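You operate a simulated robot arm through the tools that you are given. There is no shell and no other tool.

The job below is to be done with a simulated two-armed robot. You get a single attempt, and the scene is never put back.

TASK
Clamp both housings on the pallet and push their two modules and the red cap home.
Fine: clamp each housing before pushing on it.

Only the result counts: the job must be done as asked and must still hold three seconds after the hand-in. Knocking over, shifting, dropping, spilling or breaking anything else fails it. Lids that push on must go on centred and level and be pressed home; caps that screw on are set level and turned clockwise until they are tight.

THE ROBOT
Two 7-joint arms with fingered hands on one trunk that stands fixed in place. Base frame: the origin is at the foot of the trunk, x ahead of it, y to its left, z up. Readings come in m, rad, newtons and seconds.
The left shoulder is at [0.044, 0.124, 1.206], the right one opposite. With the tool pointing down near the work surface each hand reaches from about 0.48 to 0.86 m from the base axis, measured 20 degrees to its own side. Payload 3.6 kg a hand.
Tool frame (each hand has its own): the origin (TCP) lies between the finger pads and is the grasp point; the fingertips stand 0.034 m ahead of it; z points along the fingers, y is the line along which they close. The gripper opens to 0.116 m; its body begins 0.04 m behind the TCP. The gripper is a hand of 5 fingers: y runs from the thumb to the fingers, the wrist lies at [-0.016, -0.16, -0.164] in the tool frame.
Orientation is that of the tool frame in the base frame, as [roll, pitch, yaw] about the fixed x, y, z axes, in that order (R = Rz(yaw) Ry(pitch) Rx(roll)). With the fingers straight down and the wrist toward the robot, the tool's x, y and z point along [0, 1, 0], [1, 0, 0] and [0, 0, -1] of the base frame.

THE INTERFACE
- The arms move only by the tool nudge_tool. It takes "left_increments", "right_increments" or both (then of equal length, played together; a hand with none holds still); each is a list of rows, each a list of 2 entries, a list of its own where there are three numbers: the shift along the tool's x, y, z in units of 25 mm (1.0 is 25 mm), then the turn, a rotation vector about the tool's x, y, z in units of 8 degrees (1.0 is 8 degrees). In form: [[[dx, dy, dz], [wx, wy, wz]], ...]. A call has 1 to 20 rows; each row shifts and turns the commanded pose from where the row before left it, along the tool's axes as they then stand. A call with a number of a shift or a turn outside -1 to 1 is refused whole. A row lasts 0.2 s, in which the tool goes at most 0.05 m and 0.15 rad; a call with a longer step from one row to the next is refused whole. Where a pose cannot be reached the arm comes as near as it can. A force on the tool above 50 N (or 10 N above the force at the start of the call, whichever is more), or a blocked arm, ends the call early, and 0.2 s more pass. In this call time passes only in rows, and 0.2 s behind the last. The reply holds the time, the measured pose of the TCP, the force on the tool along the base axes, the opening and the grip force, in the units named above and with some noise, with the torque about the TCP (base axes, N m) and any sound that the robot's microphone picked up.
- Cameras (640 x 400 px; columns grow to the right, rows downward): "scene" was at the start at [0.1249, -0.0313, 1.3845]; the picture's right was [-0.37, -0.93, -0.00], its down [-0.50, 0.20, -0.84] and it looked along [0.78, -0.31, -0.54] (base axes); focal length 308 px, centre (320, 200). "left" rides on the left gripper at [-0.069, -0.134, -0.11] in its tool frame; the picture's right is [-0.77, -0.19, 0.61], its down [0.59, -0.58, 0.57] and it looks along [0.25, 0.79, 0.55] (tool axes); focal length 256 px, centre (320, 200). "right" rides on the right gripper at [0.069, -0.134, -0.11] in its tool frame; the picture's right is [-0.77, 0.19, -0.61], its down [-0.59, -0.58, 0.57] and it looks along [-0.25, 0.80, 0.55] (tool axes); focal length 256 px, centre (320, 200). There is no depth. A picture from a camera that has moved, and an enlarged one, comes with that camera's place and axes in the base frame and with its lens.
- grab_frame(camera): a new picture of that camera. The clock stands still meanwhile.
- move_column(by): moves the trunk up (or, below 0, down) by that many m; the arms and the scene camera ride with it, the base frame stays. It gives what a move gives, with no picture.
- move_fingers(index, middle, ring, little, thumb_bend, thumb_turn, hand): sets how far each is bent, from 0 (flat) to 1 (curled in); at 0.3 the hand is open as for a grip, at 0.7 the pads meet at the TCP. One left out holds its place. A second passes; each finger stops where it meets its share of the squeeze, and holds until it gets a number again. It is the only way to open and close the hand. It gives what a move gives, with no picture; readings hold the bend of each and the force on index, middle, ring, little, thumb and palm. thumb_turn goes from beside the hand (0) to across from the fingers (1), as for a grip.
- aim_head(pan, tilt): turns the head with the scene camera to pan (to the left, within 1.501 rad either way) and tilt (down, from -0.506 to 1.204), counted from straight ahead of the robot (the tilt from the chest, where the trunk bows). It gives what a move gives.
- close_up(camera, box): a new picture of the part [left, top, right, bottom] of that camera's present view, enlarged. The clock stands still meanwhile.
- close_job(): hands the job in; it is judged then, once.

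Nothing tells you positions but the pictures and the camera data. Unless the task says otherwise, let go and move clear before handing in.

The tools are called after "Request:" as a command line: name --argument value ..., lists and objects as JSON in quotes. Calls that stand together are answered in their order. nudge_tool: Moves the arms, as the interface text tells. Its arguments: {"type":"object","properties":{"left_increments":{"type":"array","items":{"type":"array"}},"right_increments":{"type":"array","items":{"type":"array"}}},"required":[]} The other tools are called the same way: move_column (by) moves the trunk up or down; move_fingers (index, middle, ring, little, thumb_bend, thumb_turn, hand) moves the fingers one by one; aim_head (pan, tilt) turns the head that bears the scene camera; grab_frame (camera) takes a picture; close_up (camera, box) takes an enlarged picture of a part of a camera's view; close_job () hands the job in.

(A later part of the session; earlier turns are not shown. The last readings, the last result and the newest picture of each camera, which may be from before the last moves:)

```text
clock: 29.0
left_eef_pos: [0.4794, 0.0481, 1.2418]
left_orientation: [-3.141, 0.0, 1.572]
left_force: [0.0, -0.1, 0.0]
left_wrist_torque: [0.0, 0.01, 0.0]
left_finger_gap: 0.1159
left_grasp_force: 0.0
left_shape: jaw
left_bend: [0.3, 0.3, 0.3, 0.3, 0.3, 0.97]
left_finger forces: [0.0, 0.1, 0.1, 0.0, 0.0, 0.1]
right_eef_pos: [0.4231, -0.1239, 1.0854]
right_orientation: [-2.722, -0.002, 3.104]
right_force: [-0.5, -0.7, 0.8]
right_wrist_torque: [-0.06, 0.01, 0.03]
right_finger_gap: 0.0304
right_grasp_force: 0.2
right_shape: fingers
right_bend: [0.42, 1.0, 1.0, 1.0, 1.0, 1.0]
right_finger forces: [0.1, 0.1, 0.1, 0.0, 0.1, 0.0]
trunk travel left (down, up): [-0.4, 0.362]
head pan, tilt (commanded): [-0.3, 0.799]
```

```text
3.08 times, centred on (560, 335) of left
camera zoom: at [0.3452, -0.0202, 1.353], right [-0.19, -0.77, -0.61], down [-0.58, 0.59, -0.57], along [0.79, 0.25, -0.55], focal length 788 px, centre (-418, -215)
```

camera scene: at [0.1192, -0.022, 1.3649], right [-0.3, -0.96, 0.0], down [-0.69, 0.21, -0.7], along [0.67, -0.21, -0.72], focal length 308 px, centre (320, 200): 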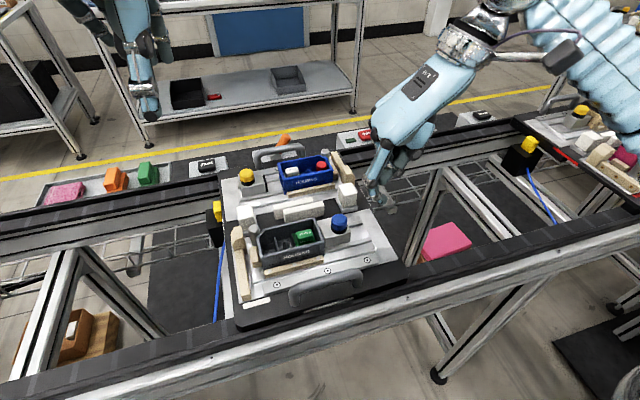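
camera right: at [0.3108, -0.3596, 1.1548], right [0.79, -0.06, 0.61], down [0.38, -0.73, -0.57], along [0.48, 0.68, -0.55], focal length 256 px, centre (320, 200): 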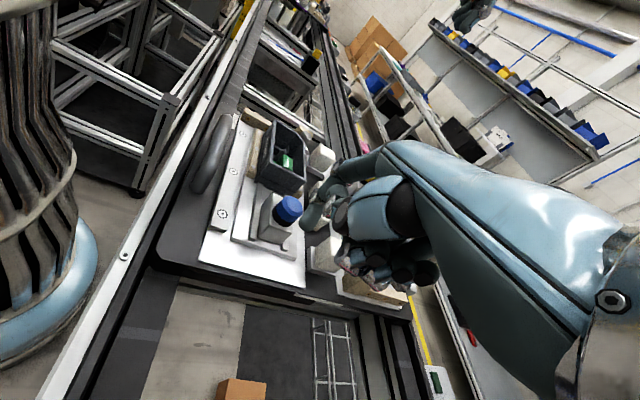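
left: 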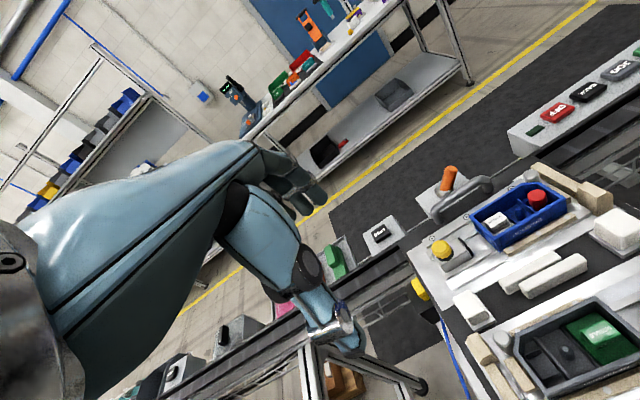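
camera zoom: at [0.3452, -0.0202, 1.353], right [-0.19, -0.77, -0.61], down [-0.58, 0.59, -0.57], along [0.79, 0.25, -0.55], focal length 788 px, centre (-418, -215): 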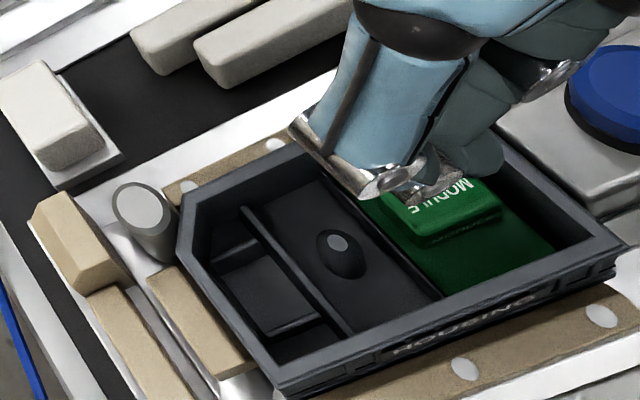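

The green module went down about 3 mm or more, but I can't tell yet that it's home, and the bent finger flexed. I'll rise and switch to a straighter, stiffer index (more hand tilt, less bend).

Request:
nudge_tool --right_increments '[[[0, -0.325, -0.731], [0, 0, 0]], [[0, -0.325, -0.731], [0, 0, 0]], [[0, -0.325, -0.731], [0, 0, 0]], [[0, 0, 0], [0.9, 0, 0]], [[0, 0, 0], [0.9, 0, 0]], [[0, 0, 0], [0.9, 0, 0]]]'

Request:
move_fingers --hand "right" --index 0.2

Request:
grab_frame --camera "scene"

Request:
grab_frame --camera "right"

Request:
close_up --camera "scene" --box '[240, 100, 400, 250]'

```text
clock: 30.4
left_eef_pos: [0.4793, 0.0501, 1.2419]
left_orientation: [3.14, -0.001, 1.572]
left_force: [-0.5, 0.1, 0.1]
left_wrist_torque: [-0.03, 0.03, -0.03]
left_finger_gap: 0.1161
left_grasp_force: 0.2
left_shape: jaw
left_bend: [0.3, 0.3, 0.3, 0.3, 0.3, 0.97]
left_finger forces: [0.0, 0.0, 0.0, 0.0, 0.0, 0.1]
right_eef_pos: [0.4236, -0.1216, 1.1454]
right_orientation: [-2.341, 0.0, 3.106]
right_force: [-0.3, 0.6, -0.1]
right_wrist_torque: [-0.01, 0.02, -0.05]
right_finger_gap: 0.0307
right_grasp_force: 0.1
right_shape: fingers
right_bend: [0.42, 1.0, 1.0, 1.0, 1.0, 1.0]
right_finger forces: [0.0, 0.0, 0.0, 0.0, 0.1, 0.2]
trunk travel left (down, up): [-0.4, 0.362]
head pan, tilt (commanded): [-0.3, 0.799]
```

```text
clock: 31.4
left_eef_pos: [0.479, 0.049, 1.2424]
left_orientation: [3.141, 0.001, 1.571]
left_force: [-0.2, 0.2, -0.5]
left_wrist_torque: [-0.01, -0.01, -0.01]
left_finger_gap: 0.1159
left_grasp_force: 0.1
left_shape: jaw
left_bend: [0.3, 0.3, 0.3, 0.3, 0.3, 0.97]
left_finger forces: [0.0, 0.0, 0.0, 0.0, 0.0, 0.0]
right_eef_pos: [0.4238, -0.1226, 1.1447]
right_orientation: [-2.346, 0.0, 3.108]
right_force: [-0.5, 0.2, -0.3]
right_wrist_torque: [0.0, 0.0, 0.02]
right_finger_gap: 0.042
right_grasp_force: 0.1
right_shape: fingers
right_bend: [0.2, 1.0, 1.0, 1.0, 1.0, 1.0]
right_finger forces: [0.0, 0.1, 0.0, 0.0, 0.0, 0.0]
trunk travel left (down, up): [-0.4, 0.362]
head pan, tilt (commanded): [-0.3, 0.799]
```

```text
taken
camera scene: at [0.1192, -0.0218, 1.3649], right [-0.3, -0.96, 0.0], down [-0.69, 0.21, -0.7], along [0.67, -0.21, -0.72], focal length 308 px, centre (320, 200)
```

scene: 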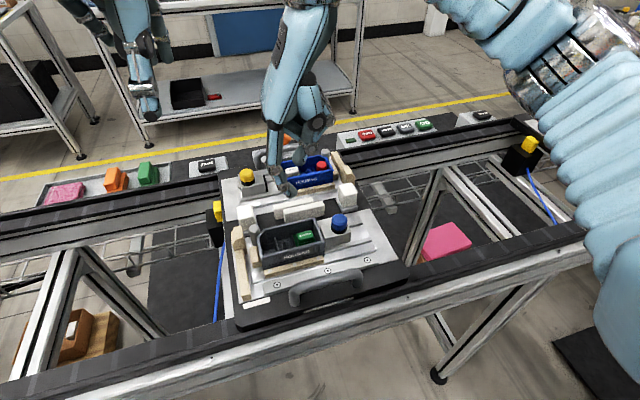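

```text
taken
camera right: at [0.354, -0.1355, 1.319], right [0.79, 0.54, 0.29], down [0.56, -0.83, 0.02], along [0.25, 0.15, -0.96], focal length 256 px, centre (320, 200)
```

right: 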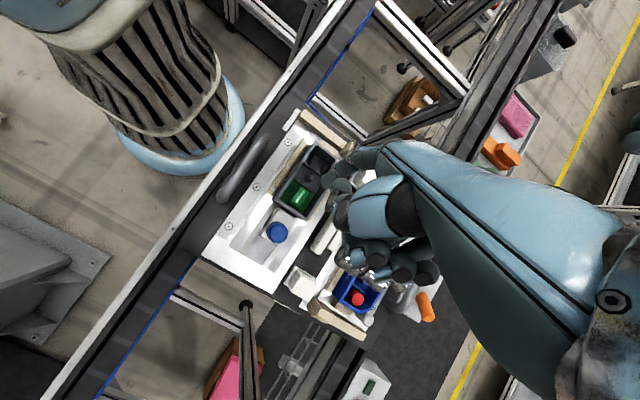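

```text
2.67 times, centred on (320, 175) of scene
camera zoom: at [0.1192, -0.0218, 1.3649], right [-0.3, -0.96, 0.0], down [-0.69, 0.21, -0.7], along [0.67, -0.21, -0.72], focal length 822 px, centre (320, 267)
```

zoom: 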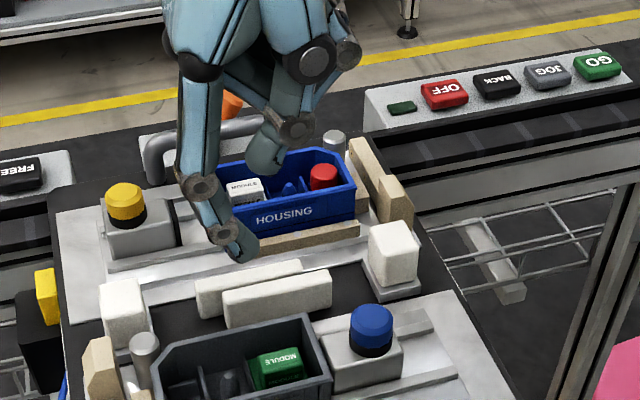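

The finger is much straighter; a bit less bend still should make it nearly vertical throughout.

Request:
move_fingers --hand "right" --index 0.1

Request:
close_up --camera "scene" --box '[240, 100, 360, 200]'

Request:
close_up --camera "right" --box '[240, 130, 400, 230]'

Request:
close_up --camera "left" --box '[440, 200, 640, 400]'

```text
clock: 32.4
left_eef_pos: [0.4806, 0.0486, 1.2418]
left_orientation: [3.139, 0.002, 1.57]
left_force: [-0.4, 0.4, -0.2]
left_wrist_torque: [0.01, 0.0, 0.02]
left_finger_gap: 0.1158
left_grasp_force: 0.2
left_shape: jaw
left_bend: [0.3, 0.3, 0.3, 0.3, 0.3, 0.97]
left_finger forces: [0.0, 0.0, 0.1, 0.0, 0.0, 0.0]
right_eef_pos: [0.4244, -0.1214, 1.1444]
right_orientation: [-2.345, 0.001, 3.107]
right_force: [0.5, -1.4, 0.4]
right_wrist_torque: [-0.02, 0.02, -0.03]
right_finger_gap: 0.0525
right_grasp_force: 0.0
right_shape: fingers
right_bend: [0.1, 1.0, 1.0, 1.0, 1.0, 1.0]
right_finger forces: [0.0, 0.1, 0.0, 0.0, 0.0, 0.0]
trunk travel left (down, up): [-0.4, 0.362]
head pan, tilt (commanded): [-0.3, 0.799]
```

```text
4.00 times, centred on (300, 150) of scene
camera zoom: at [0.1192, -0.0217, 1.3649], right [-0.3, -0.96, 0.0], down [-0.69, 0.21, -0.7], along [0.67, -0.21, -0.72], focal length 1234 px, centre (400, 400)
```

zoom: 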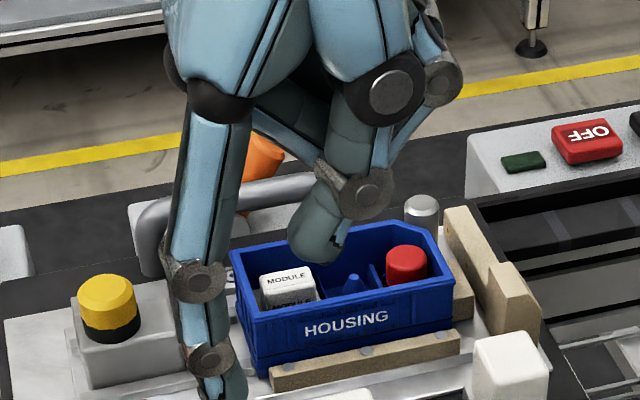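

```text
4.00 times, centred on (320, 180) of right
camera zoom: at [0.354, -0.1354, 1.3191], right [0.79, 0.54, 0.29], down [0.56, -0.83, 0.02], along [0.25, 0.15, -0.96], focal length 1024 px, centre (320, 280)
```

zoom: 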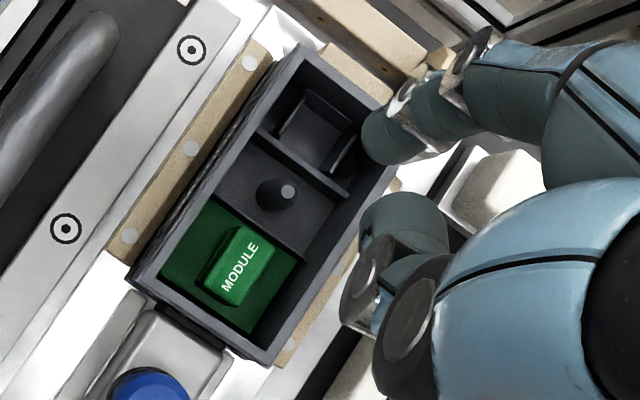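

```text
2.00 times, centred on (540, 300) of left
camera zoom: at [0.3454, -0.0202, 1.353], right [-0.19, -0.77, -0.61], down [-0.58, 0.59, -0.57], along [0.79, 0.25, -0.55], focal length 512 px, centre (-120, 0)
```

zoom: 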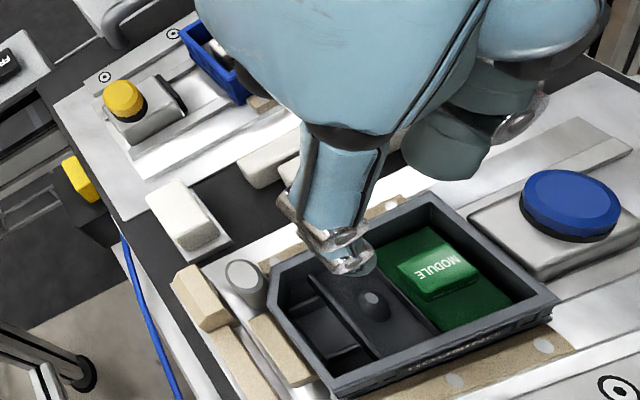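

The index is now straight and vertical, and the hand camera gives a near top view. I'll pin the fingertip with the scene camera too.

Request:
close_up --camera "scene" --box '[240, 150, 360, 250]'

Request:
close_up --camera "left" --box '[520, 270, 620, 350]'

```text
4.00 times, centred on (300, 200) of scene
camera zoom: at [0.1192, -0.0217, 1.3649], right [-0.3, -0.96, 0.0], down [-0.69, 0.21, -0.7], along [0.67, -0.21, -0.72], focal length 1234 px, centre (400, 200)
```

zoom: 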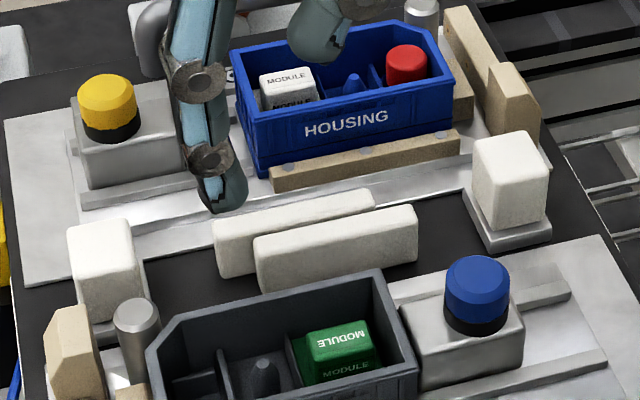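

```text
5.00 times, centred on (570, 310) of left
camera zoom: at [0.3454, -0.0202, 1.353], right [-0.19, -0.77, -0.61], down [-0.58, 0.59, -0.57], along [0.79, 0.25, -0.55], focal length 1280 px, centre (-930, -350)
```

zoom: 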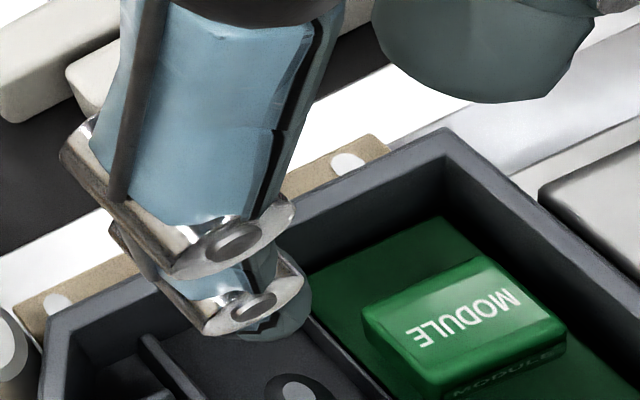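

The fingertip is near (0.414, −0.054, 1.06) with everything else 6 cm higher. I'll shift it over the green module and come down about 60 mm.

Request:
nudge_tool --right_increments '[[[-0.116, -0.522, 0.534], [0, 0, 0]], [[-0.116, -0.522, 0.534], [0, 0, 0]], [[0, 0.572, 0.559], [0, 0, 0]], [[0, 0.572, 0.559], [0, 0, 0]], [[0, 0.572, 0.559], [0, 0, 0]]]'

Request:
close_up --camera "scene" --box '[250, 170, 370, 250]'

Request:
close_up --camera "right" --box '[240, 110, 400, 230]'

Request:
close_up --camera "left" --box '[500, 270, 640, 370]'

```text
clock: 33.6
left_eef_pos: [0.4811, 0.0483, 1.2413]
left_orientation: [-3.142, -0.001, 1.571]
left_force: [0.5, 0.4, 0.5]
left_wrist_torque: [0.03, 0.01, 0.01]
left_finger_gap: 0.1157
left_grasp_force: 0.0
left_shape: jaw
left_bend: [0.3, 0.3, 0.3, 0.3, 0.3, 0.97]
left_finger forces: [0.0, 0.1, 0.1, 0.1, 0.1, 0.1]
right_eef_pos: [0.4265, -0.1611, 1.0854]
right_orientation: [-2.345, 0.0, 3.107]
right_force: [0.4, 0.3, 0.1]
right_wrist_torque: [-0.01, -0.03, 0.02]
right_finger_gap: 0.0525
right_grasp_force: 0.0
right_shape: fingers
right_bend: [0.1, 1.0, 1.0, 1.0, 1.0, 1.0]
right_finger forces: [0.0, 0.1, 0.0, 0.1, 0.0, 0.0]
trunk travel left (down, up): [-0.4, 0.362]
head pan, tilt (commanded): [-0.3, 0.799]
```

```text
5.00 times, centred on (310, 210) of scene
camera zoom: at [0.1194, -0.0219, 1.3648], right [-0.3, -0.96, 0.0], down [-0.69, 0.21, -0.7], along [0.67, -0.21, -0.72], focal length 1542 px, centre (370, 150)
```

zoom: 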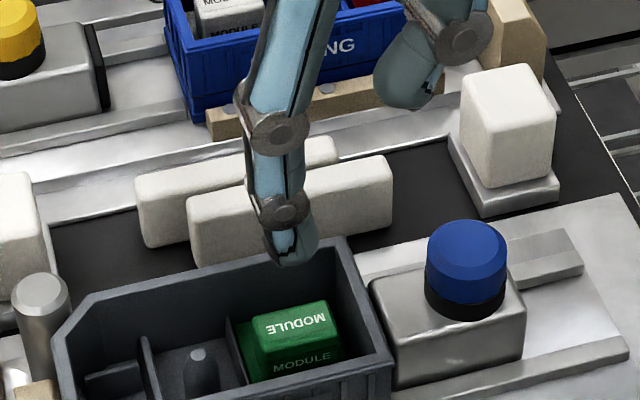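

```text
3.33 times, centred on (320, 170) of right
camera zoom: at [0.3576, -0.1739, 1.2596], right [0.79, 0.54, 0.29], down [0.56, -0.83, 0.02], along [0.25, 0.15, -0.96], focal length 853 px, centre (320, 300)
```

zoom: 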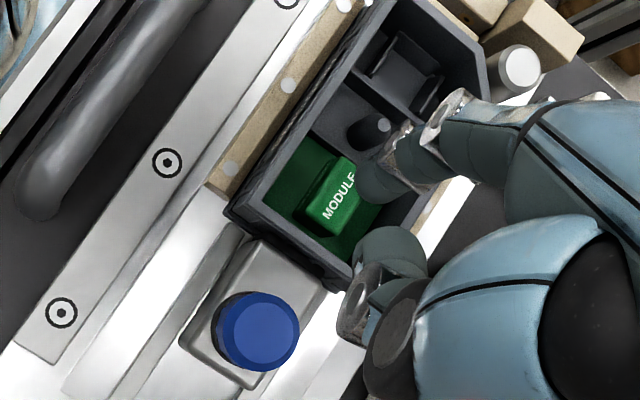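

```text
4.00 times, centred on (570, 320) of left
camera zoom: at [0.3455, -0.0205, 1.3529], right [-0.19, -0.77, -0.61], down [-0.58, 0.59, -0.56], along [0.79, 0.25, -0.55], focal length 1024 px, centre (-680, -280)
```

zoom: 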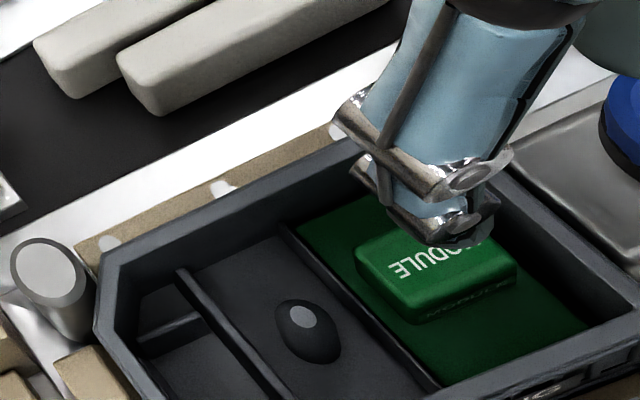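

Tip and module centre agree within 2–3 mm. Down 25 mm, then creep.

Request:
nudge_tool --right_increments '[[[0.06, 0.357, 0.35], [0, 0, 0]], [[0, 0.357, 0.35], [0, 0, 0]], [[0, 0.057, 0.056], [0, 0, 0]], [[0, 0.057, 0.056], [0, 0, 0]]]'

Request:
close_up --camera "scene" --box '[250, 170, 370, 250]'

Request:
close_up --camera "left" --box '[500, 270, 640, 370]'

```text
clock: 34.6
left_eef_pos: [0.4819, 0.0485, 1.2421]
left_orientation: [3.14, 0.0, 1.571]
left_force: [0.0, -1.0, -0.8]
left_wrist_torque: [0.0, -0.01, -0.03]
left_finger_gap: 0.1161
left_grasp_force: 0.1
left_shape: jaw
left_bend: [0.3, 0.3, 0.3, 0.3, 0.3, 0.97]
left_finger forces: [0.1, 0.0, 0.0, 0.0, 0.0, 0.0]
right_eef_pos: [0.4259, -0.1603, 1.0561]
right_orientation: [-2.343, 0.0, 3.106]
right_force: [0.5, 0.3, -0.3]
right_wrist_torque: [-0.01, 0.02, 0.01]
right_finger_gap: 0.0525
right_grasp_force: 0.1
right_shape: fingers
right_bend: [0.1, 1.0, 1.0, 1.0, 1.0, 1.0]
right_finger forces: [0.1, 0.0, 0.0, 0.0, 0.1, 0.0]
trunk travel left (down, up): [-0.4, 0.362]
head pan, tilt (commanded): [-0.3, 0.799]
```

```text
5.00 times, centred on (310, 210) of scene
camera zoom: at [0.1192, -0.0218, 1.3649], right [-0.3, -0.96, 0.0], down [-0.69, 0.21, -0.7], along [0.67, -0.21, -0.72], focal length 1542 px, centre (370, 150)
```

zoom: 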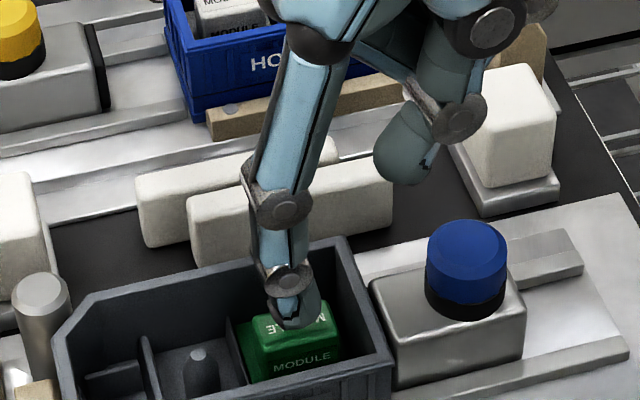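

```text
4.00 times, centred on (570, 320) of left
camera zoom: at [0.3454, -0.0203, 1.353], right [-0.19, -0.77, -0.61], down [-0.58, 0.59, -0.57], along [0.79, 0.25, -0.55], focal length 1024 px, centre (-680, -280)
```

zoom: 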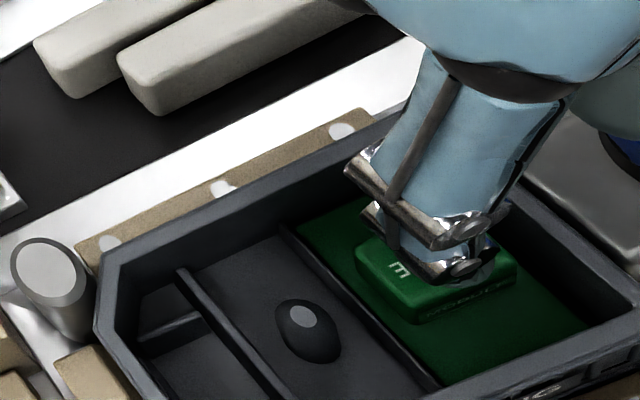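

Nicely centred, just above the module. Creeping down with this straight finger.

Request:
nudge_tool --right_increments '[[[0, 0.057, 0.056], [0, 0, 0]], [[0, 0.057, 0.056], [0, 0, 0]], [[0, 0.057, 0.056], [0, 0, 0]], [[0, 0.057, 0.056], [0, 0, 0]]]'

Request:
close_up --camera "scene" --box '[250, 170, 370, 250]'

```text
clock: 35.6
left_eef_pos: [0.4781, 0.0482, 1.2441]
left_orientation: [-3.14, 0.0, 1.569]
left_force: [1.1, -0.2, -0.6]
left_wrist_torque: [0.0, 0.01, -0.01]
left_finger_gap: 0.116
left_grasp_force: 0.2
left_shape: jaw
left_bend: [0.3, 0.3, 0.3, 0.3, 0.3, 0.97]
left_finger forces: [0.0, 0.0, 0.0, 0.0, 0.0, 0.1]
right_eef_pos: [0.4249, -0.16, 1.0497]
right_orientation: [-2.348, 0.004, 3.109]
right_force: [0.5, -1.4, 16.9]
right_wrist_torque: [1.13, 0.22, 0.0]
right_finger_gap: 0.0521
right_grasp_force: 8.2
right_shape: fingers
right_bend: [0.11, 1.0, 1.0, 1.0, 1.0, 1.0]
right_finger forces: [17.8, 0.0, 0.0, 0.1, 0.0, 0.0]
trunk travel left (down, up): [-0.4, 0.362]
head pan, tilt (commanded): [-0.3, 0.799]
```

```text
5.00 times, centred on (310, 210) of scene
camera zoom: at [0.118, -0.0218, 1.3653], right [-0.3, -0.96, 0.0], down [-0.68, 0.21, -0.7], along [0.67, -0.21, -0.72], focal length 1542 px, centre (370, 150)
```

zoom: 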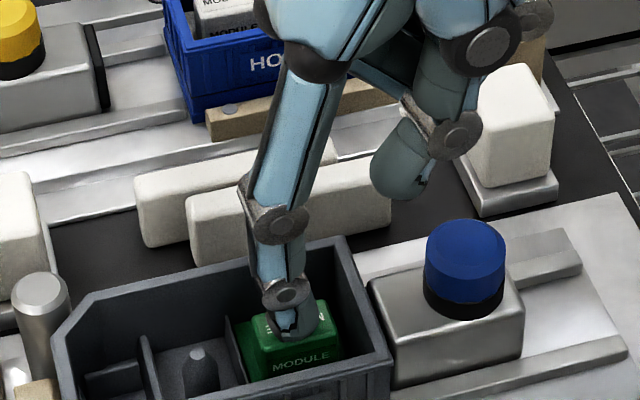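

17 N on the module now. I'll continue pressing in small steps.

Request:
nudge_tool --right_increments '[[[0, 0.057, 0.056], [0, 0, 0]], [[0, 0.057, 0.056], [0, 0, 0]], [[0, 0.057, 0.056], [0, 0, 0]]]'

Request:
close_up --camera "scene" --box '[250, 170, 370, 250]'

```text
clock: 36.2
left_eef_pos: [0.4809, 0.048, 1.2414]
left_orientation: [3.14, -0.001, 1.571]
left_force: [-0.3, 0.0, 0.9]
left_wrist_torque: [0.0, 0.0, -0.03]
left_finger_gap: 0.1159
left_grasp_force: 0.0
left_shape: jaw
left_bend: [0.3, 0.3, 0.3, 0.3, 0.3, 0.97]
left_finger forces: [0.1, 0.0, 0.1, 0.1, 0.0, 0.0]
right_eef_pos: [0.4269, -0.1583, 1.0499]
right_orientation: [-2.356, 0.011, 3.107]
right_force: [-2.2, -3.6, 23.5]
right_wrist_torque: [1.41, 0.46, 0.19]
right_finger_gap: 0.0513
right_grasp_force: 11.5
right_shape: fingers
right_bend: [0.11, 1.0, 1.0, 1.0, 1.0, 1.0]
right_finger forces: [23.2, 0.0, 0.0, 0.1, 0.1, 0.0]
trunk travel left (down, up): [-0.4, 0.362]
head pan, tilt (commanded): [-0.3, 0.799]
stopped in row 3 (right hand): the force on the tool passed its limit at 54 N (the readings are from after the stop); the commanded pose is now the measured one
```

```text
5.00 times, centred on (310, 210) of scene
camera zoom: at [0.1186, -0.022, 1.3648], right [-0.3, -0.96, 0.0], down [-0.68, 0.21, -0.7], along [0.67, -0.21, -0.72], focal length 1542 px, centre (370, 150)
```

zoom: 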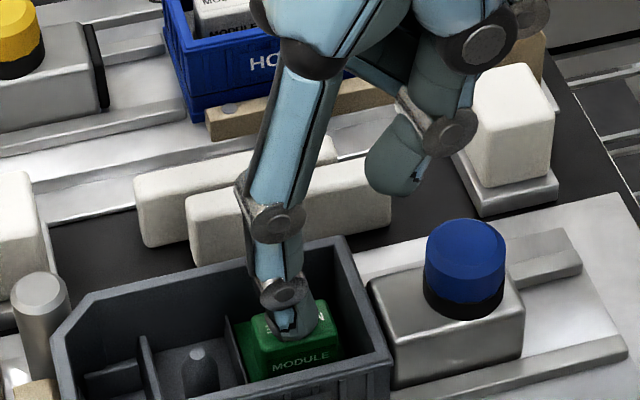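

The force went stiffly to 54 N with no further travel, so the green module appears bottomed. I'll lift off and inspect it.

Request:
nudge_tool --right_increments '[[[0, -0.286, -0.28], [0, 0, 0]], [[0, -0.572, -0.559], [0, 0, 0]], [[0, -0.572, -0.559], [0, 0, 0]], [[0, -0.572, -0.559], [0, 0, 0]], [[0, -0.572, -0.559], [0, 0, 0]]]'

Request:
close_up --camera "scene" --box '[235, 190, 355, 270]'

Request:
close_up --camera "right" --box '[260, 110, 400, 210]'

Request:
close_up --camera "left" --box '[480, 270, 640, 400]'

```text
clock: 37.5
left_eef_pos: [0.4816, 0.0486, 1.2424]
left_orientation: [-3.141, -0.001, 1.571]
left_force: [0.6, -0.3, -0.5]
left_wrist_torque: [-0.01, 0.02, 0.01]
left_finger_gap: 0.116
left_grasp_force: 0.1
left_shape: jaw
left_bend: [0.3, 0.3, 0.3, 0.3, 0.3, 0.97]
left_finger forces: [0.0, 0.0, 0.0, 0.0, 0.1, 0.0]
right_eef_pos: [0.4263, -0.1601, 1.138]
right_orientation: [-2.351, 0.007, 3.105]
right_force: [-0.9, 0.3, 0.7]
right_wrist_torque: [0.01, -0.04, 0.0]
right_finger_gap: 0.0523
right_grasp_force: 0.1
right_shape: fingers
right_bend: [0.1, 1.0, 1.0, 1.0, 1.0, 1.0]
right_finger forces: [0.1, 0.0, 0.0, 0.1, 0.0, 0.0]
trunk travel left (down, up): [-0.4, 0.362]
head pan, tilt (commanded): [-0.3, 0.799]
```

```text
5.00 times, centred on (295, 230) of scene
camera zoom: at [0.119, -0.0216, 1.3649], right [-0.3, -0.96, 0.0], down [-0.69, 0.21, -0.7], along [0.67, -0.21, -0.72], focal length 1542 px, centre (445, 50)
```

zoom: 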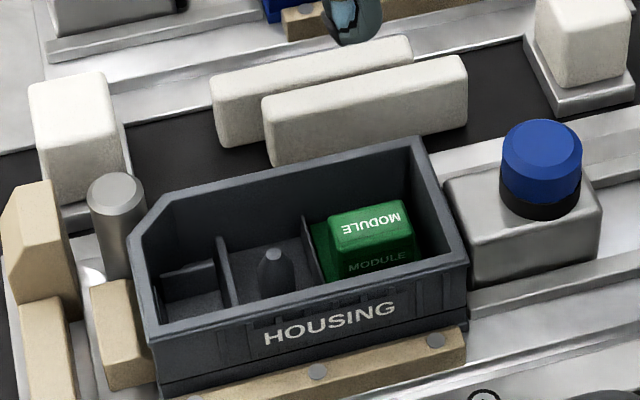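

```text
4.00 times, centred on (330, 160) of right
camera zoom: at [0.3559, -0.173, 1.3116], right [0.79, 0.54, 0.3], down [0.56, -0.83, 0.02], along [0.26, 0.16, -0.95], focal length 1024 px, centre (280, 360)
```

zoom: 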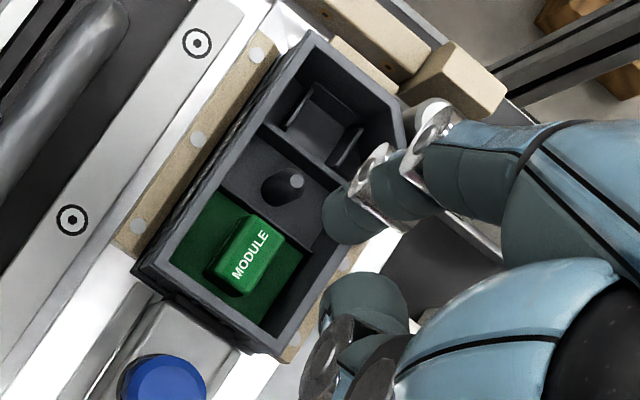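

```text
3.08 times, centred on (560, 335) of left
camera zoom: at [0.3451, -0.0202, 1.3531], right [-0.19, -0.77, -0.61], down [-0.58, 0.59, -0.57], along [0.79, 0.25, -0.55], focal length 788 px, centre (-418, -215)
```

zoom: 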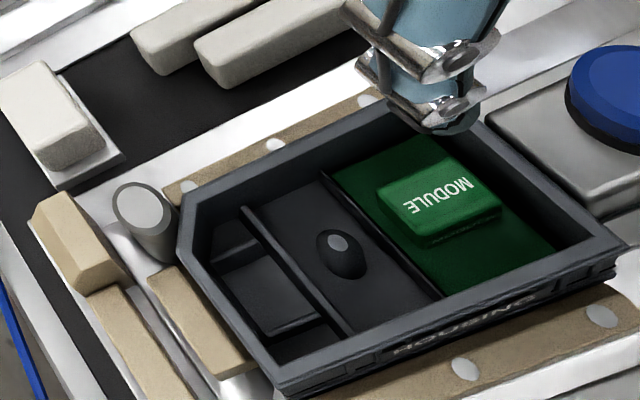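

The green module sits level and lower, and stiff at 54 N, so I take it as home. Next is the yellow clamp: I'll carry the finger over to the left side of its block (about x 0.585, y +0.018), staying high, and check.

Request:
nudge_tool --right_increments '[[[-0.8255, 0.405, -0.414], [0, 0, 0]], [[-0.8255, 0.405, -0.414], [0, 0, 0]], [[-0.8255, 0.405, -0.414], [0, 0, 0]], [[-0.8255, 0.405, -0.414], [0, 0, 0]], [[-0.8255, 0.405, -0.414], [0, 0, 0]], [[-0.8255, 0.405, -0.414], [0, 0, 0]], [[-0.8255, 0.405, -0.414], [0, 0, 0]], [[-0.8255, 0.405, -0.414], [0, 0, 0]]]'

Request:
grab_frame --camera "scene"

Request:
close_up --camera "scene" --box '[180, 90, 340, 210]'

Request:
close_up --camera "right" --box '[200, 100, 400, 240]'

Request:
close_up --camera "left" --box '[400, 160, 580, 300]'

```text
clock: 39.2
left_eef_pos: [0.4818, 0.0507, 1.2418]
left_orientation: [-3.141, 0.002, 1.572]
left_force: [0.5, 0.0, -0.6]
left_wrist_torque: [-0.01, 0.01, 0.01]
left_finger_gap: 0.116
left_grasp_force: 0.0
left_shape: jaw
left_bend: [0.3, 0.3, 0.3, 0.3, 0.3, 0.97]
left_finger forces: [0.0, 0.0, 0.0, 0.0, 0.0, 0.0]
right_eef_pos: [0.5956, -0.0476, 1.1389]
right_orientation: [-2.351, 0.008, 3.106]
right_force: [-0.2, 0.7, -0.6]
right_wrist_torque: [-0.03, -0.02, -0.02]
right_finger_gap: 0.0522
right_grasp_force: 0.1
right_shape: fingers
right_bend: [0.1, 1.0, 1.0, 1.0, 1.0, 1.0]
right_finger forces: [0.0, 0.1, 0.0, 0.1, 0.1, 0.0]
trunk travel left (down, up): [-0.4, 0.362]
head pan, tilt (commanded): [-0.3, 0.799]
```

```text
taken
camera scene: at [0.1197, -0.0199, 1.3649], right [-0.3, -0.96, 0.0], down [-0.69, 0.21, -0.7], along [0.67, -0.21, -0.72], focal length 308 px, centre (320, 200)
```

scene: 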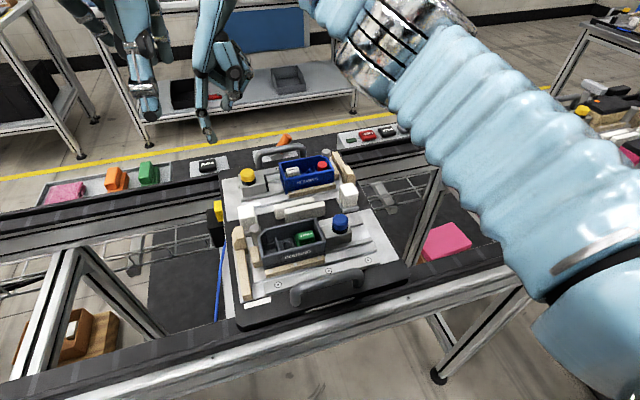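

```text
3.33 times, centred on (260, 150) of scene
camera zoom: at [0.1197, -0.0199, 1.3649], right [-0.3, -0.96, 0.0], down [-0.69, 0.21, -0.7], along [0.67, -0.21, -0.72], focal length 1028 px, centre (520, 367)
```

zoom: 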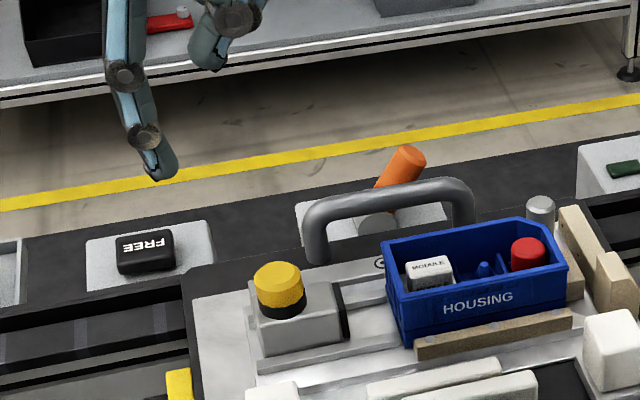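

```text
2.86 times, centred on (300, 170) of right
camera zoom: at [0.5253, -0.0611, 1.3115], right [0.79, 0.54, 0.3], down [0.56, -0.83, 0.02], along [0.26, 0.16, -0.95], focal length 731 px, centre (377, 286)
```

zoom: 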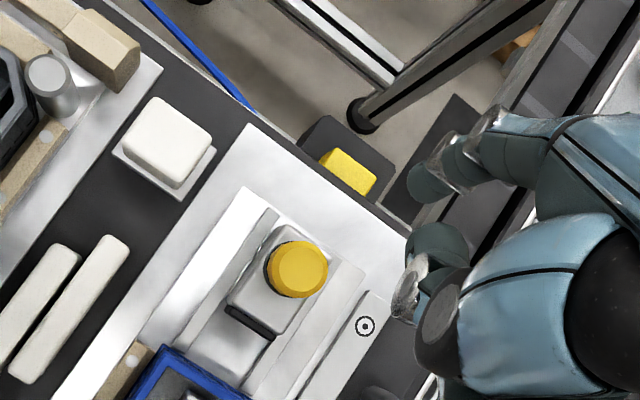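

```text
2.86 times, centred on (490, 230) of left
camera zoom: at [0.3459, -0.0183, 1.3529], right [-0.19, -0.77, -0.61], down [-0.58, 0.59, -0.57], along [0.79, 0.25, -0.55], focal length 731 px, centre (-166, 114)
```

zoom: 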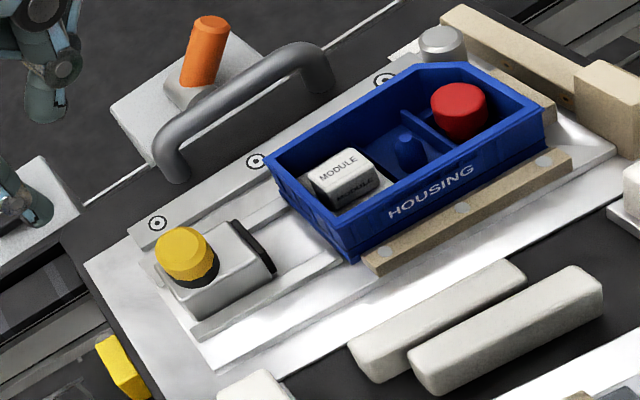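

The tip hovers left of the yellow block, about 2.5 cm from its back face. I'll descend 80 mm with a small x-correction and check again.

Request:
nudge_tool --right_increments '[[[0.24, 0.569, 0.563], [0, 0, 0]], [[0, 0.569, 0.563], [0, 0, 0]], [[0, 0.569, 0.563], [0, 0, 0]], [[0, 0.569, 0.563], [0, 0, 0]]]'

Request:
close_up --camera "scene" --box '[180, 90, 340, 210]'

Request:
close_up --camera "right" --box '[200, 100, 400, 240]'

Request:
close_up --camera "left" --box '[400, 160, 580, 300]'

```text
clock: 40.2
left_eef_pos: [0.4801, 0.0494, 1.2412]
left_orientation: [-3.141, 0.0, 1.571]
left_force: [0.3, -0.1, -0.6]
left_wrist_torque: [0.04, 0.03, 0.02]
left_finger_gap: 0.1161
left_grasp_force: 0.0
left_shape: jaw
left_bend: [0.3, 0.3, 0.3, 0.3, 0.3, 0.97]
left_finger forces: [0.1, 0.0, 0.1, 0.1, 0.0, 0.1]
right_eef_pos: [0.5919, -0.049, 1.0598]
right_orientation: [-2.354, 0.007, 3.105]
right_force: [0.0, 0.5, -0.1]
right_wrist_torque: [-0.02, 0.03, 0.01]
right_finger_gap: 0.0524
right_grasp_force: 0.0
right_shape: fingers
right_bend: [0.1, 1.0, 1.0, 1.0, 1.0, 1.0]
right_finger forces: [0.0, 0.0, 0.0, 0.0, 0.0, 0.1]
trunk travel left (down, up): [-0.4, 0.362]
head pan, tilt (commanded): [-0.3, 0.799]
```

```text
3.33 times, centred on (260, 150) of scene
camera zoom: at [0.1195, -0.0216, 1.3648], right [-0.3, -0.96, 0.0], down [-0.69, 0.21, -0.7], along [0.67, -0.21, -0.72], focal length 1028 px, centre (520, 367)
```

zoom: 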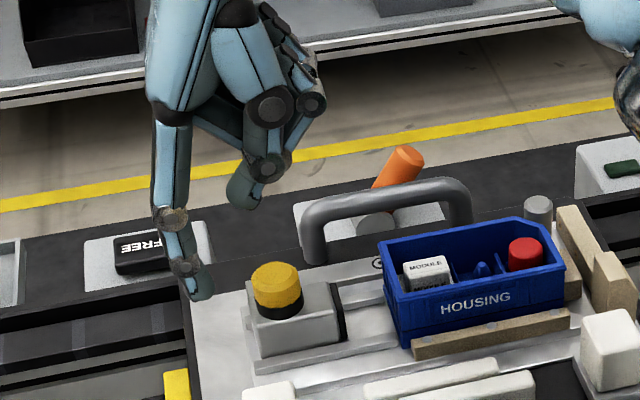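

```text
2.86 times, centred on (300, 170) of right
camera zoom: at [0.52, -0.0644, 1.2331], right [0.79, 0.54, 0.3], down [0.56, -0.83, 0.02], along [0.26, 0.16, -0.95], focal length 731 px, centre (377, 286)
```

zoom: 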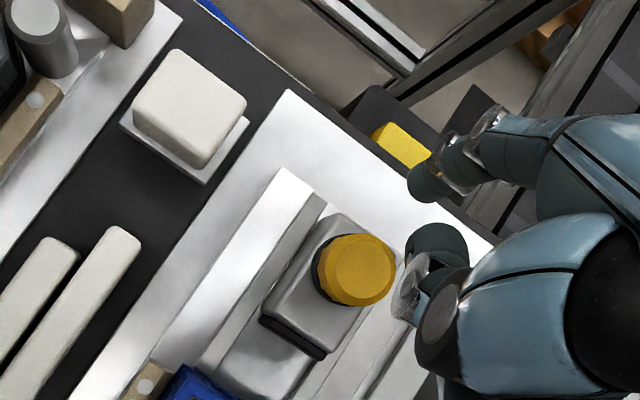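

```text
2.86 times, centred on (490, 230) of left
camera zoom: at [0.3457, -0.0201, 1.3529], right [-0.19, -0.77, -0.61], down [-0.58, 0.59, -0.57], along [0.79, 0.25, -0.55], focal length 731 px, centre (-166, 114)
```

zoom: 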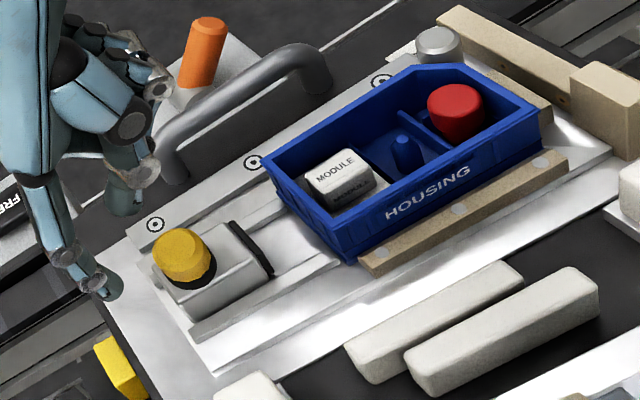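

Tip at about (0.582, 0.021, 0.981), on line with the block. I'll lower another 30 mm and move 12 mm toward the block.

Request:
nudge_tool --right_increments '[[[0, 0.4265, 0.422], [0, 0, 0]], [[0, 0.4265, 0.422], [0, 0, 0]], [[-0.0055, -0.1125, 0.1137], [0, 0, 0]], [[-0.0055, -0.1125, 0.1137], [0, 0, 0]], [[-0.0055, -0.1125, 0.1137], [0, 0, 0]]]'

Request:
close_up --camera "scene" --box '[180, 90, 340, 210]'

Request:
close_up --camera "left" --box '[400, 160, 580, 300]'

```text
clock: 41.5
left_eef_pos: [0.4797, 0.0484, 1.2415]
left_orientation: [3.141, 0.0, 1.57]
left_force: [-0.6, 0.4, 0.3]
left_wrist_torque: [-0.04, 0.02, -0.02]
left_finger_gap: 0.1157
left_grasp_force: 0.0
left_shape: jaw
left_bend: [0.3, 0.3, 0.3, 0.3, 0.3, 0.97]
left_finger forces: [0.1, 0.0, 0.0, 0.0, 0.0, 0.1]
right_eef_pos: [0.5904, -0.0602, 1.0297]
right_orientation: [-2.353, 0.008, 3.107]
right_force: [0.1, -0.4, -0.3]
right_wrist_torque: [-0.02, 0.05, -0.01]
right_finger_gap: 0.0523
right_grasp_force: 0.0
right_shape: fingers
right_bend: [0.1, 1.0, 1.0, 1.0, 1.0, 1.0]
right_finger forces: [0.1, 0.1, 0.1, 0.0, 0.1, 0.1]
trunk travel left (down, up): [-0.4, 0.362]
head pan, tilt (commanded): [-0.3, 0.799]
```

```text
3.33 times, centred on (260, 150) of scene
camera zoom: at [0.1193, -0.0217, 1.3649], right [-0.3, -0.96, 0.0], down [-0.69, 0.21, -0.7], along [0.67, -0.21, -0.72], focal length 1028 px, centre (520, 367)
```

zoom: 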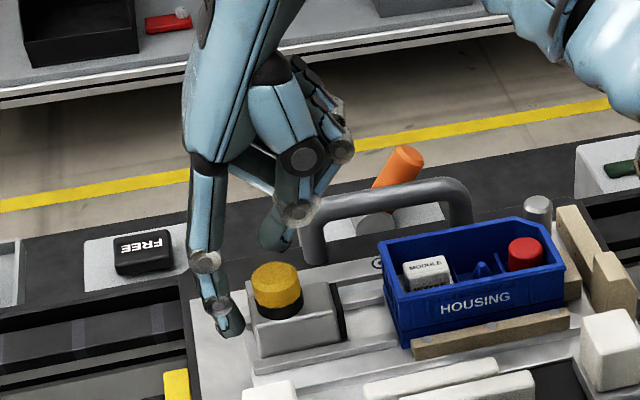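

```text
2.86 times, centred on (490, 230) of left
camera zoom: at [0.3454, -0.0203, 1.353], right [-0.19, -0.77, -0.61], down [-0.58, 0.59, -0.57], along [0.79, 0.25, -0.55], focal length 731 px, centre (-166, 114)
```

zoom: 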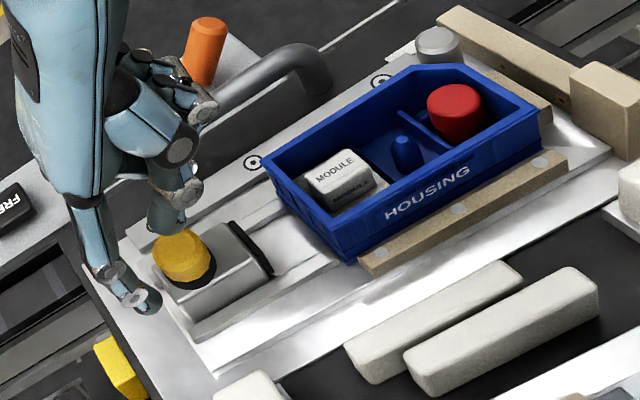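

The finger is right beside the yellow block's back face. Now pushing it toward the blue housing in small steps.

Request:
nudge_tool --right_increments '[[[-0.0035, -0.0703, 0.071], [0, 0, 0]], [[-0.0035, -0.0703, 0.071], [0, 0, 0]], [[-0.0035, -0.0703, 0.071], [0, 0, 0]], [[-0.0035, -0.0703, 0.071], [0, 0, 0]]]'

Request:
close_up --camera "scene" --box '[180, 90, 340, 210]'

Request:
close_up --camera "left" --box '[400, 160, 580, 300]'

```text
clock: 42.5
left_eef_pos: [0.4808, 0.0496, 1.2417]
left_orientation: [3.14, 0.002, 1.573]
left_force: [0.0, -0.4, -0.5]
left_wrist_torque: [0.0, 0.01, -0.01]
left_finger_gap: 0.1162
left_grasp_force: 0.1
left_shape: jaw
left_bend: [0.3, 0.3, 0.3, 0.3, 0.3, 0.97]
left_finger forces: [0.1, 0.0, 0.1, 0.0, 0.0, 0.0]
right_eef_pos: [0.5903, -0.0703, 1.0294]
right_orientation: [-2.353, 0.008, 3.109]
right_force: [0.0, 3.9, 0.2]
right_wrist_torque: [0.19, 0.01, -0.04]
right_finger_gap: 0.0541
right_grasp_force: 0.9
right_shape: fingers
right_bend: [0.09, 1.0, 1.0, 1.0, 1.0, 1.0]
right_finger forces: [2.7, 0.0, 0.0, 0.1, 0.1, 0.0]
trunk travel left (down, up): [-0.4, 0.362]
head pan, tilt (commanded): [-0.3, 0.799]
```

```text
3.33 times, centred on (260, 150) of scene
camera zoom: at [0.1194, -0.021, 1.3649], right [-0.29, -0.96, 0.0], down [-0.69, 0.21, -0.7], along [0.67, -0.21, -0.72], focal length 1028 px, centre (520, 367)
```

zoom: 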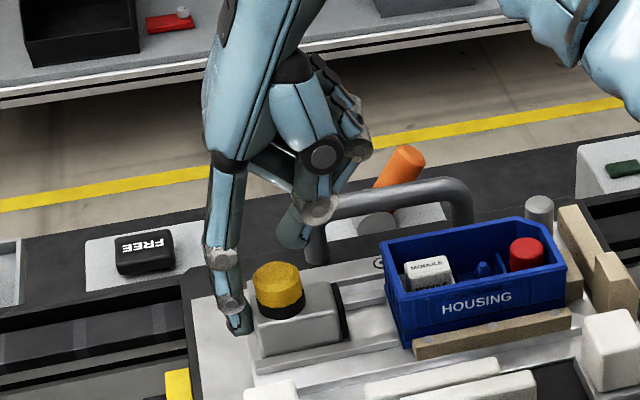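

```text
2.86 times, centred on (490, 230) of left
camera zoom: at [0.3455, -0.0194, 1.3529], right [-0.19, -0.77, -0.61], down [-0.58, 0.59, -0.57], along [0.79, 0.25, -0.55], focal length 731 px, centre (-166, 114)
```

zoom: 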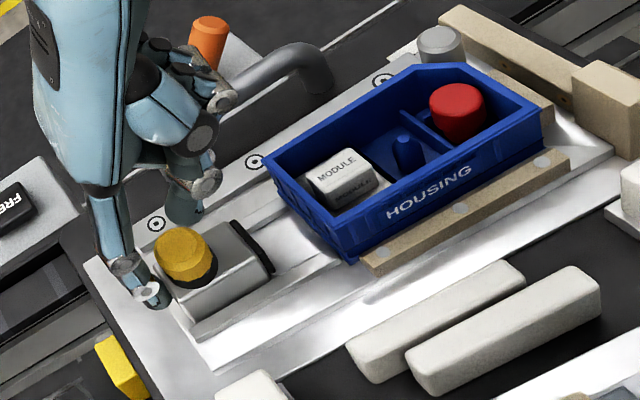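

Contact made (3.9 N). Continuing the push.

Request:
nudge_tool --right_increments '[[[-0.0035, -0.0703, 0.071], [0, 0, 0]], [[-0.0035, -0.0703, 0.071], [0, 0, 0]], [[-0.0035, -0.0703, 0.071], [0, 0, 0]], [[-0.0035, -0.0703, 0.071], [0, 0, 0]]]'

Request:
close_up --camera "scene" --box '[180, 90, 340, 210]'

Request:
close_up --camera "left" --box '[400, 160, 580, 300]'

```text
clock: 43.5
left_eef_pos: [0.4795, 0.0488, 1.242]
left_orientation: [3.141, -0.001, 1.571]
left_force: [0.3, 0.1, -0.6]
left_wrist_torque: [0.01, 0.0, -0.04]
left_finger_gap: 0.1159
left_grasp_force: 0.1
left_shape: jaw
left_bend: [0.3, 0.3, 0.3, 0.3, 0.3, 0.97]
left_finger forces: [0.0, 0.0, 0.0, 0.0, 0.0, 0.0]
right_eef_pos: [0.5905, -0.0819, 1.0282]
right_orientation: [-2.352, 0.008, 3.106]
right_force: [-0.3, 4.7, 0.2]
right_wrist_torque: [0.31, 0.03, -0.02]
right_finger_gap: 0.0549
right_grasp_force: 1.8
right_shape: fingers
right_bend: [0.08, 1.0, 1.0, 1.0, 1.0, 1.0]
right_finger forces: [4.1, 0.0, 0.1, 0.0, 0.0, 0.1]
trunk travel left (down, up): [-0.4, 0.362]
head pan, tilt (commanded): [-0.3, 0.799]
```

```text
3.33 times, centred on (260, 150) of scene
camera zoom: at [0.1192, -0.0209, 1.3649], right [-0.3, -0.96, 0.0], down [-0.69, 0.21, -0.7], along [0.67, -0.21, -0.72], focal length 1028 px, centre (520, 367)
```

zoom: 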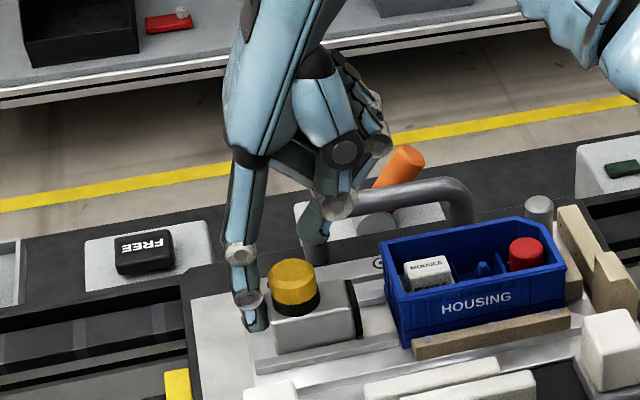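

```text
2.86 times, centred on (490, 230) of left
camera zoom: at [0.3454, -0.0194, 1.353], right [-0.19, -0.77, -0.61], down [-0.58, 0.59, -0.57], along [0.79, 0.25, -0.55], focal length 731 px, centre (-166, 114)
```

zoom: 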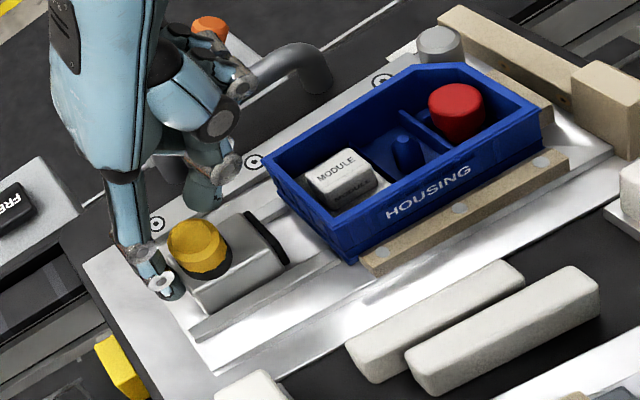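

It's sliding along its rails at about 4 N. Continuing.

Request:
nudge_tool --right_increments '[[[-0.0035, -0.0703, 0.071], [0, 0, 0]], [[-0.0035, -0.0703, 0.071], [0, 0, 0]], [[-0.0035, -0.0703, 0.071], [0, 0, 0]], [[-0.0035, -0.0703, 0.071], [0, 0, 0]]]'

Request:
close_up --camera "scene" --box '[180, 90, 340, 210]'

Request:
close_up --camera "left" --box '[400, 160, 580, 300]'

```text
clock: 44.5
left_eef_pos: [0.4801, 0.0487, 1.2417]
left_orientation: [-3.141, 0.0, 1.571]
left_force: [-0.3, 0.6, 0.4]
left_wrist_torque: [0.06, 0.05, -0.01]
left_finger_gap: 0.116
left_grasp_force: 0.0
left_shape: jaw
left_bend: [0.3, 0.3, 0.3, 0.3, 0.3, 0.97]
left_finger forces: [0.0, 0.0, 0.1, 0.0, 0.1, 0.0]
right_eef_pos: [0.5903, -0.0931, 1.0293]
right_orientation: [-2.353, 0.006, 3.104]
right_force: [0.3, 0.1, 0.6]
right_wrist_torque: [-0.02, 0.0, 0.01]
right_finger_gap: 0.0527
right_grasp_force: 0.1
right_shape: fingers
right_bend: [0.1, 1.0, 1.0, 1.0, 1.0, 1.0]
right_finger forces: [0.0, 0.0, 0.1, 0.0, 0.0, 0.0]
trunk travel left (down, up): [-0.4, 0.362]
head pan, tilt (commanded): [-0.3, 0.799]
```

```text
3.33 times, centred on (260, 150) of scene
camera zoom: at [0.1193, -0.0219, 1.3648], right [-0.3, -0.96, 0.0], down [-0.69, 0.21, -0.7], along [0.67, -0.21, -0.72], focal length 1028 px, centre (520, 367)
```

zoom: 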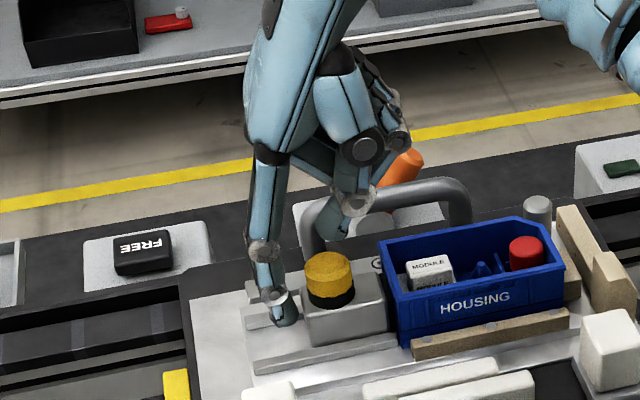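

```text
2.86 times, centred on (490, 230) of left
camera zoom: at [0.3455, -0.0205, 1.3529], right [-0.19, -0.77, -0.61], down [-0.58, 0.59, -0.56], along [0.79, 0.25, -0.55], focal length 731 px, centre (-166, 114)
```

zoom: 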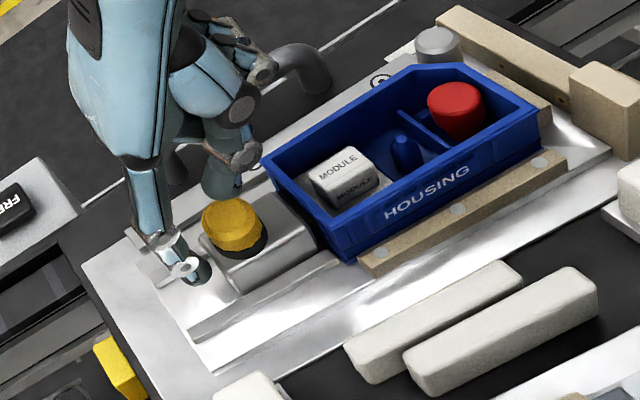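

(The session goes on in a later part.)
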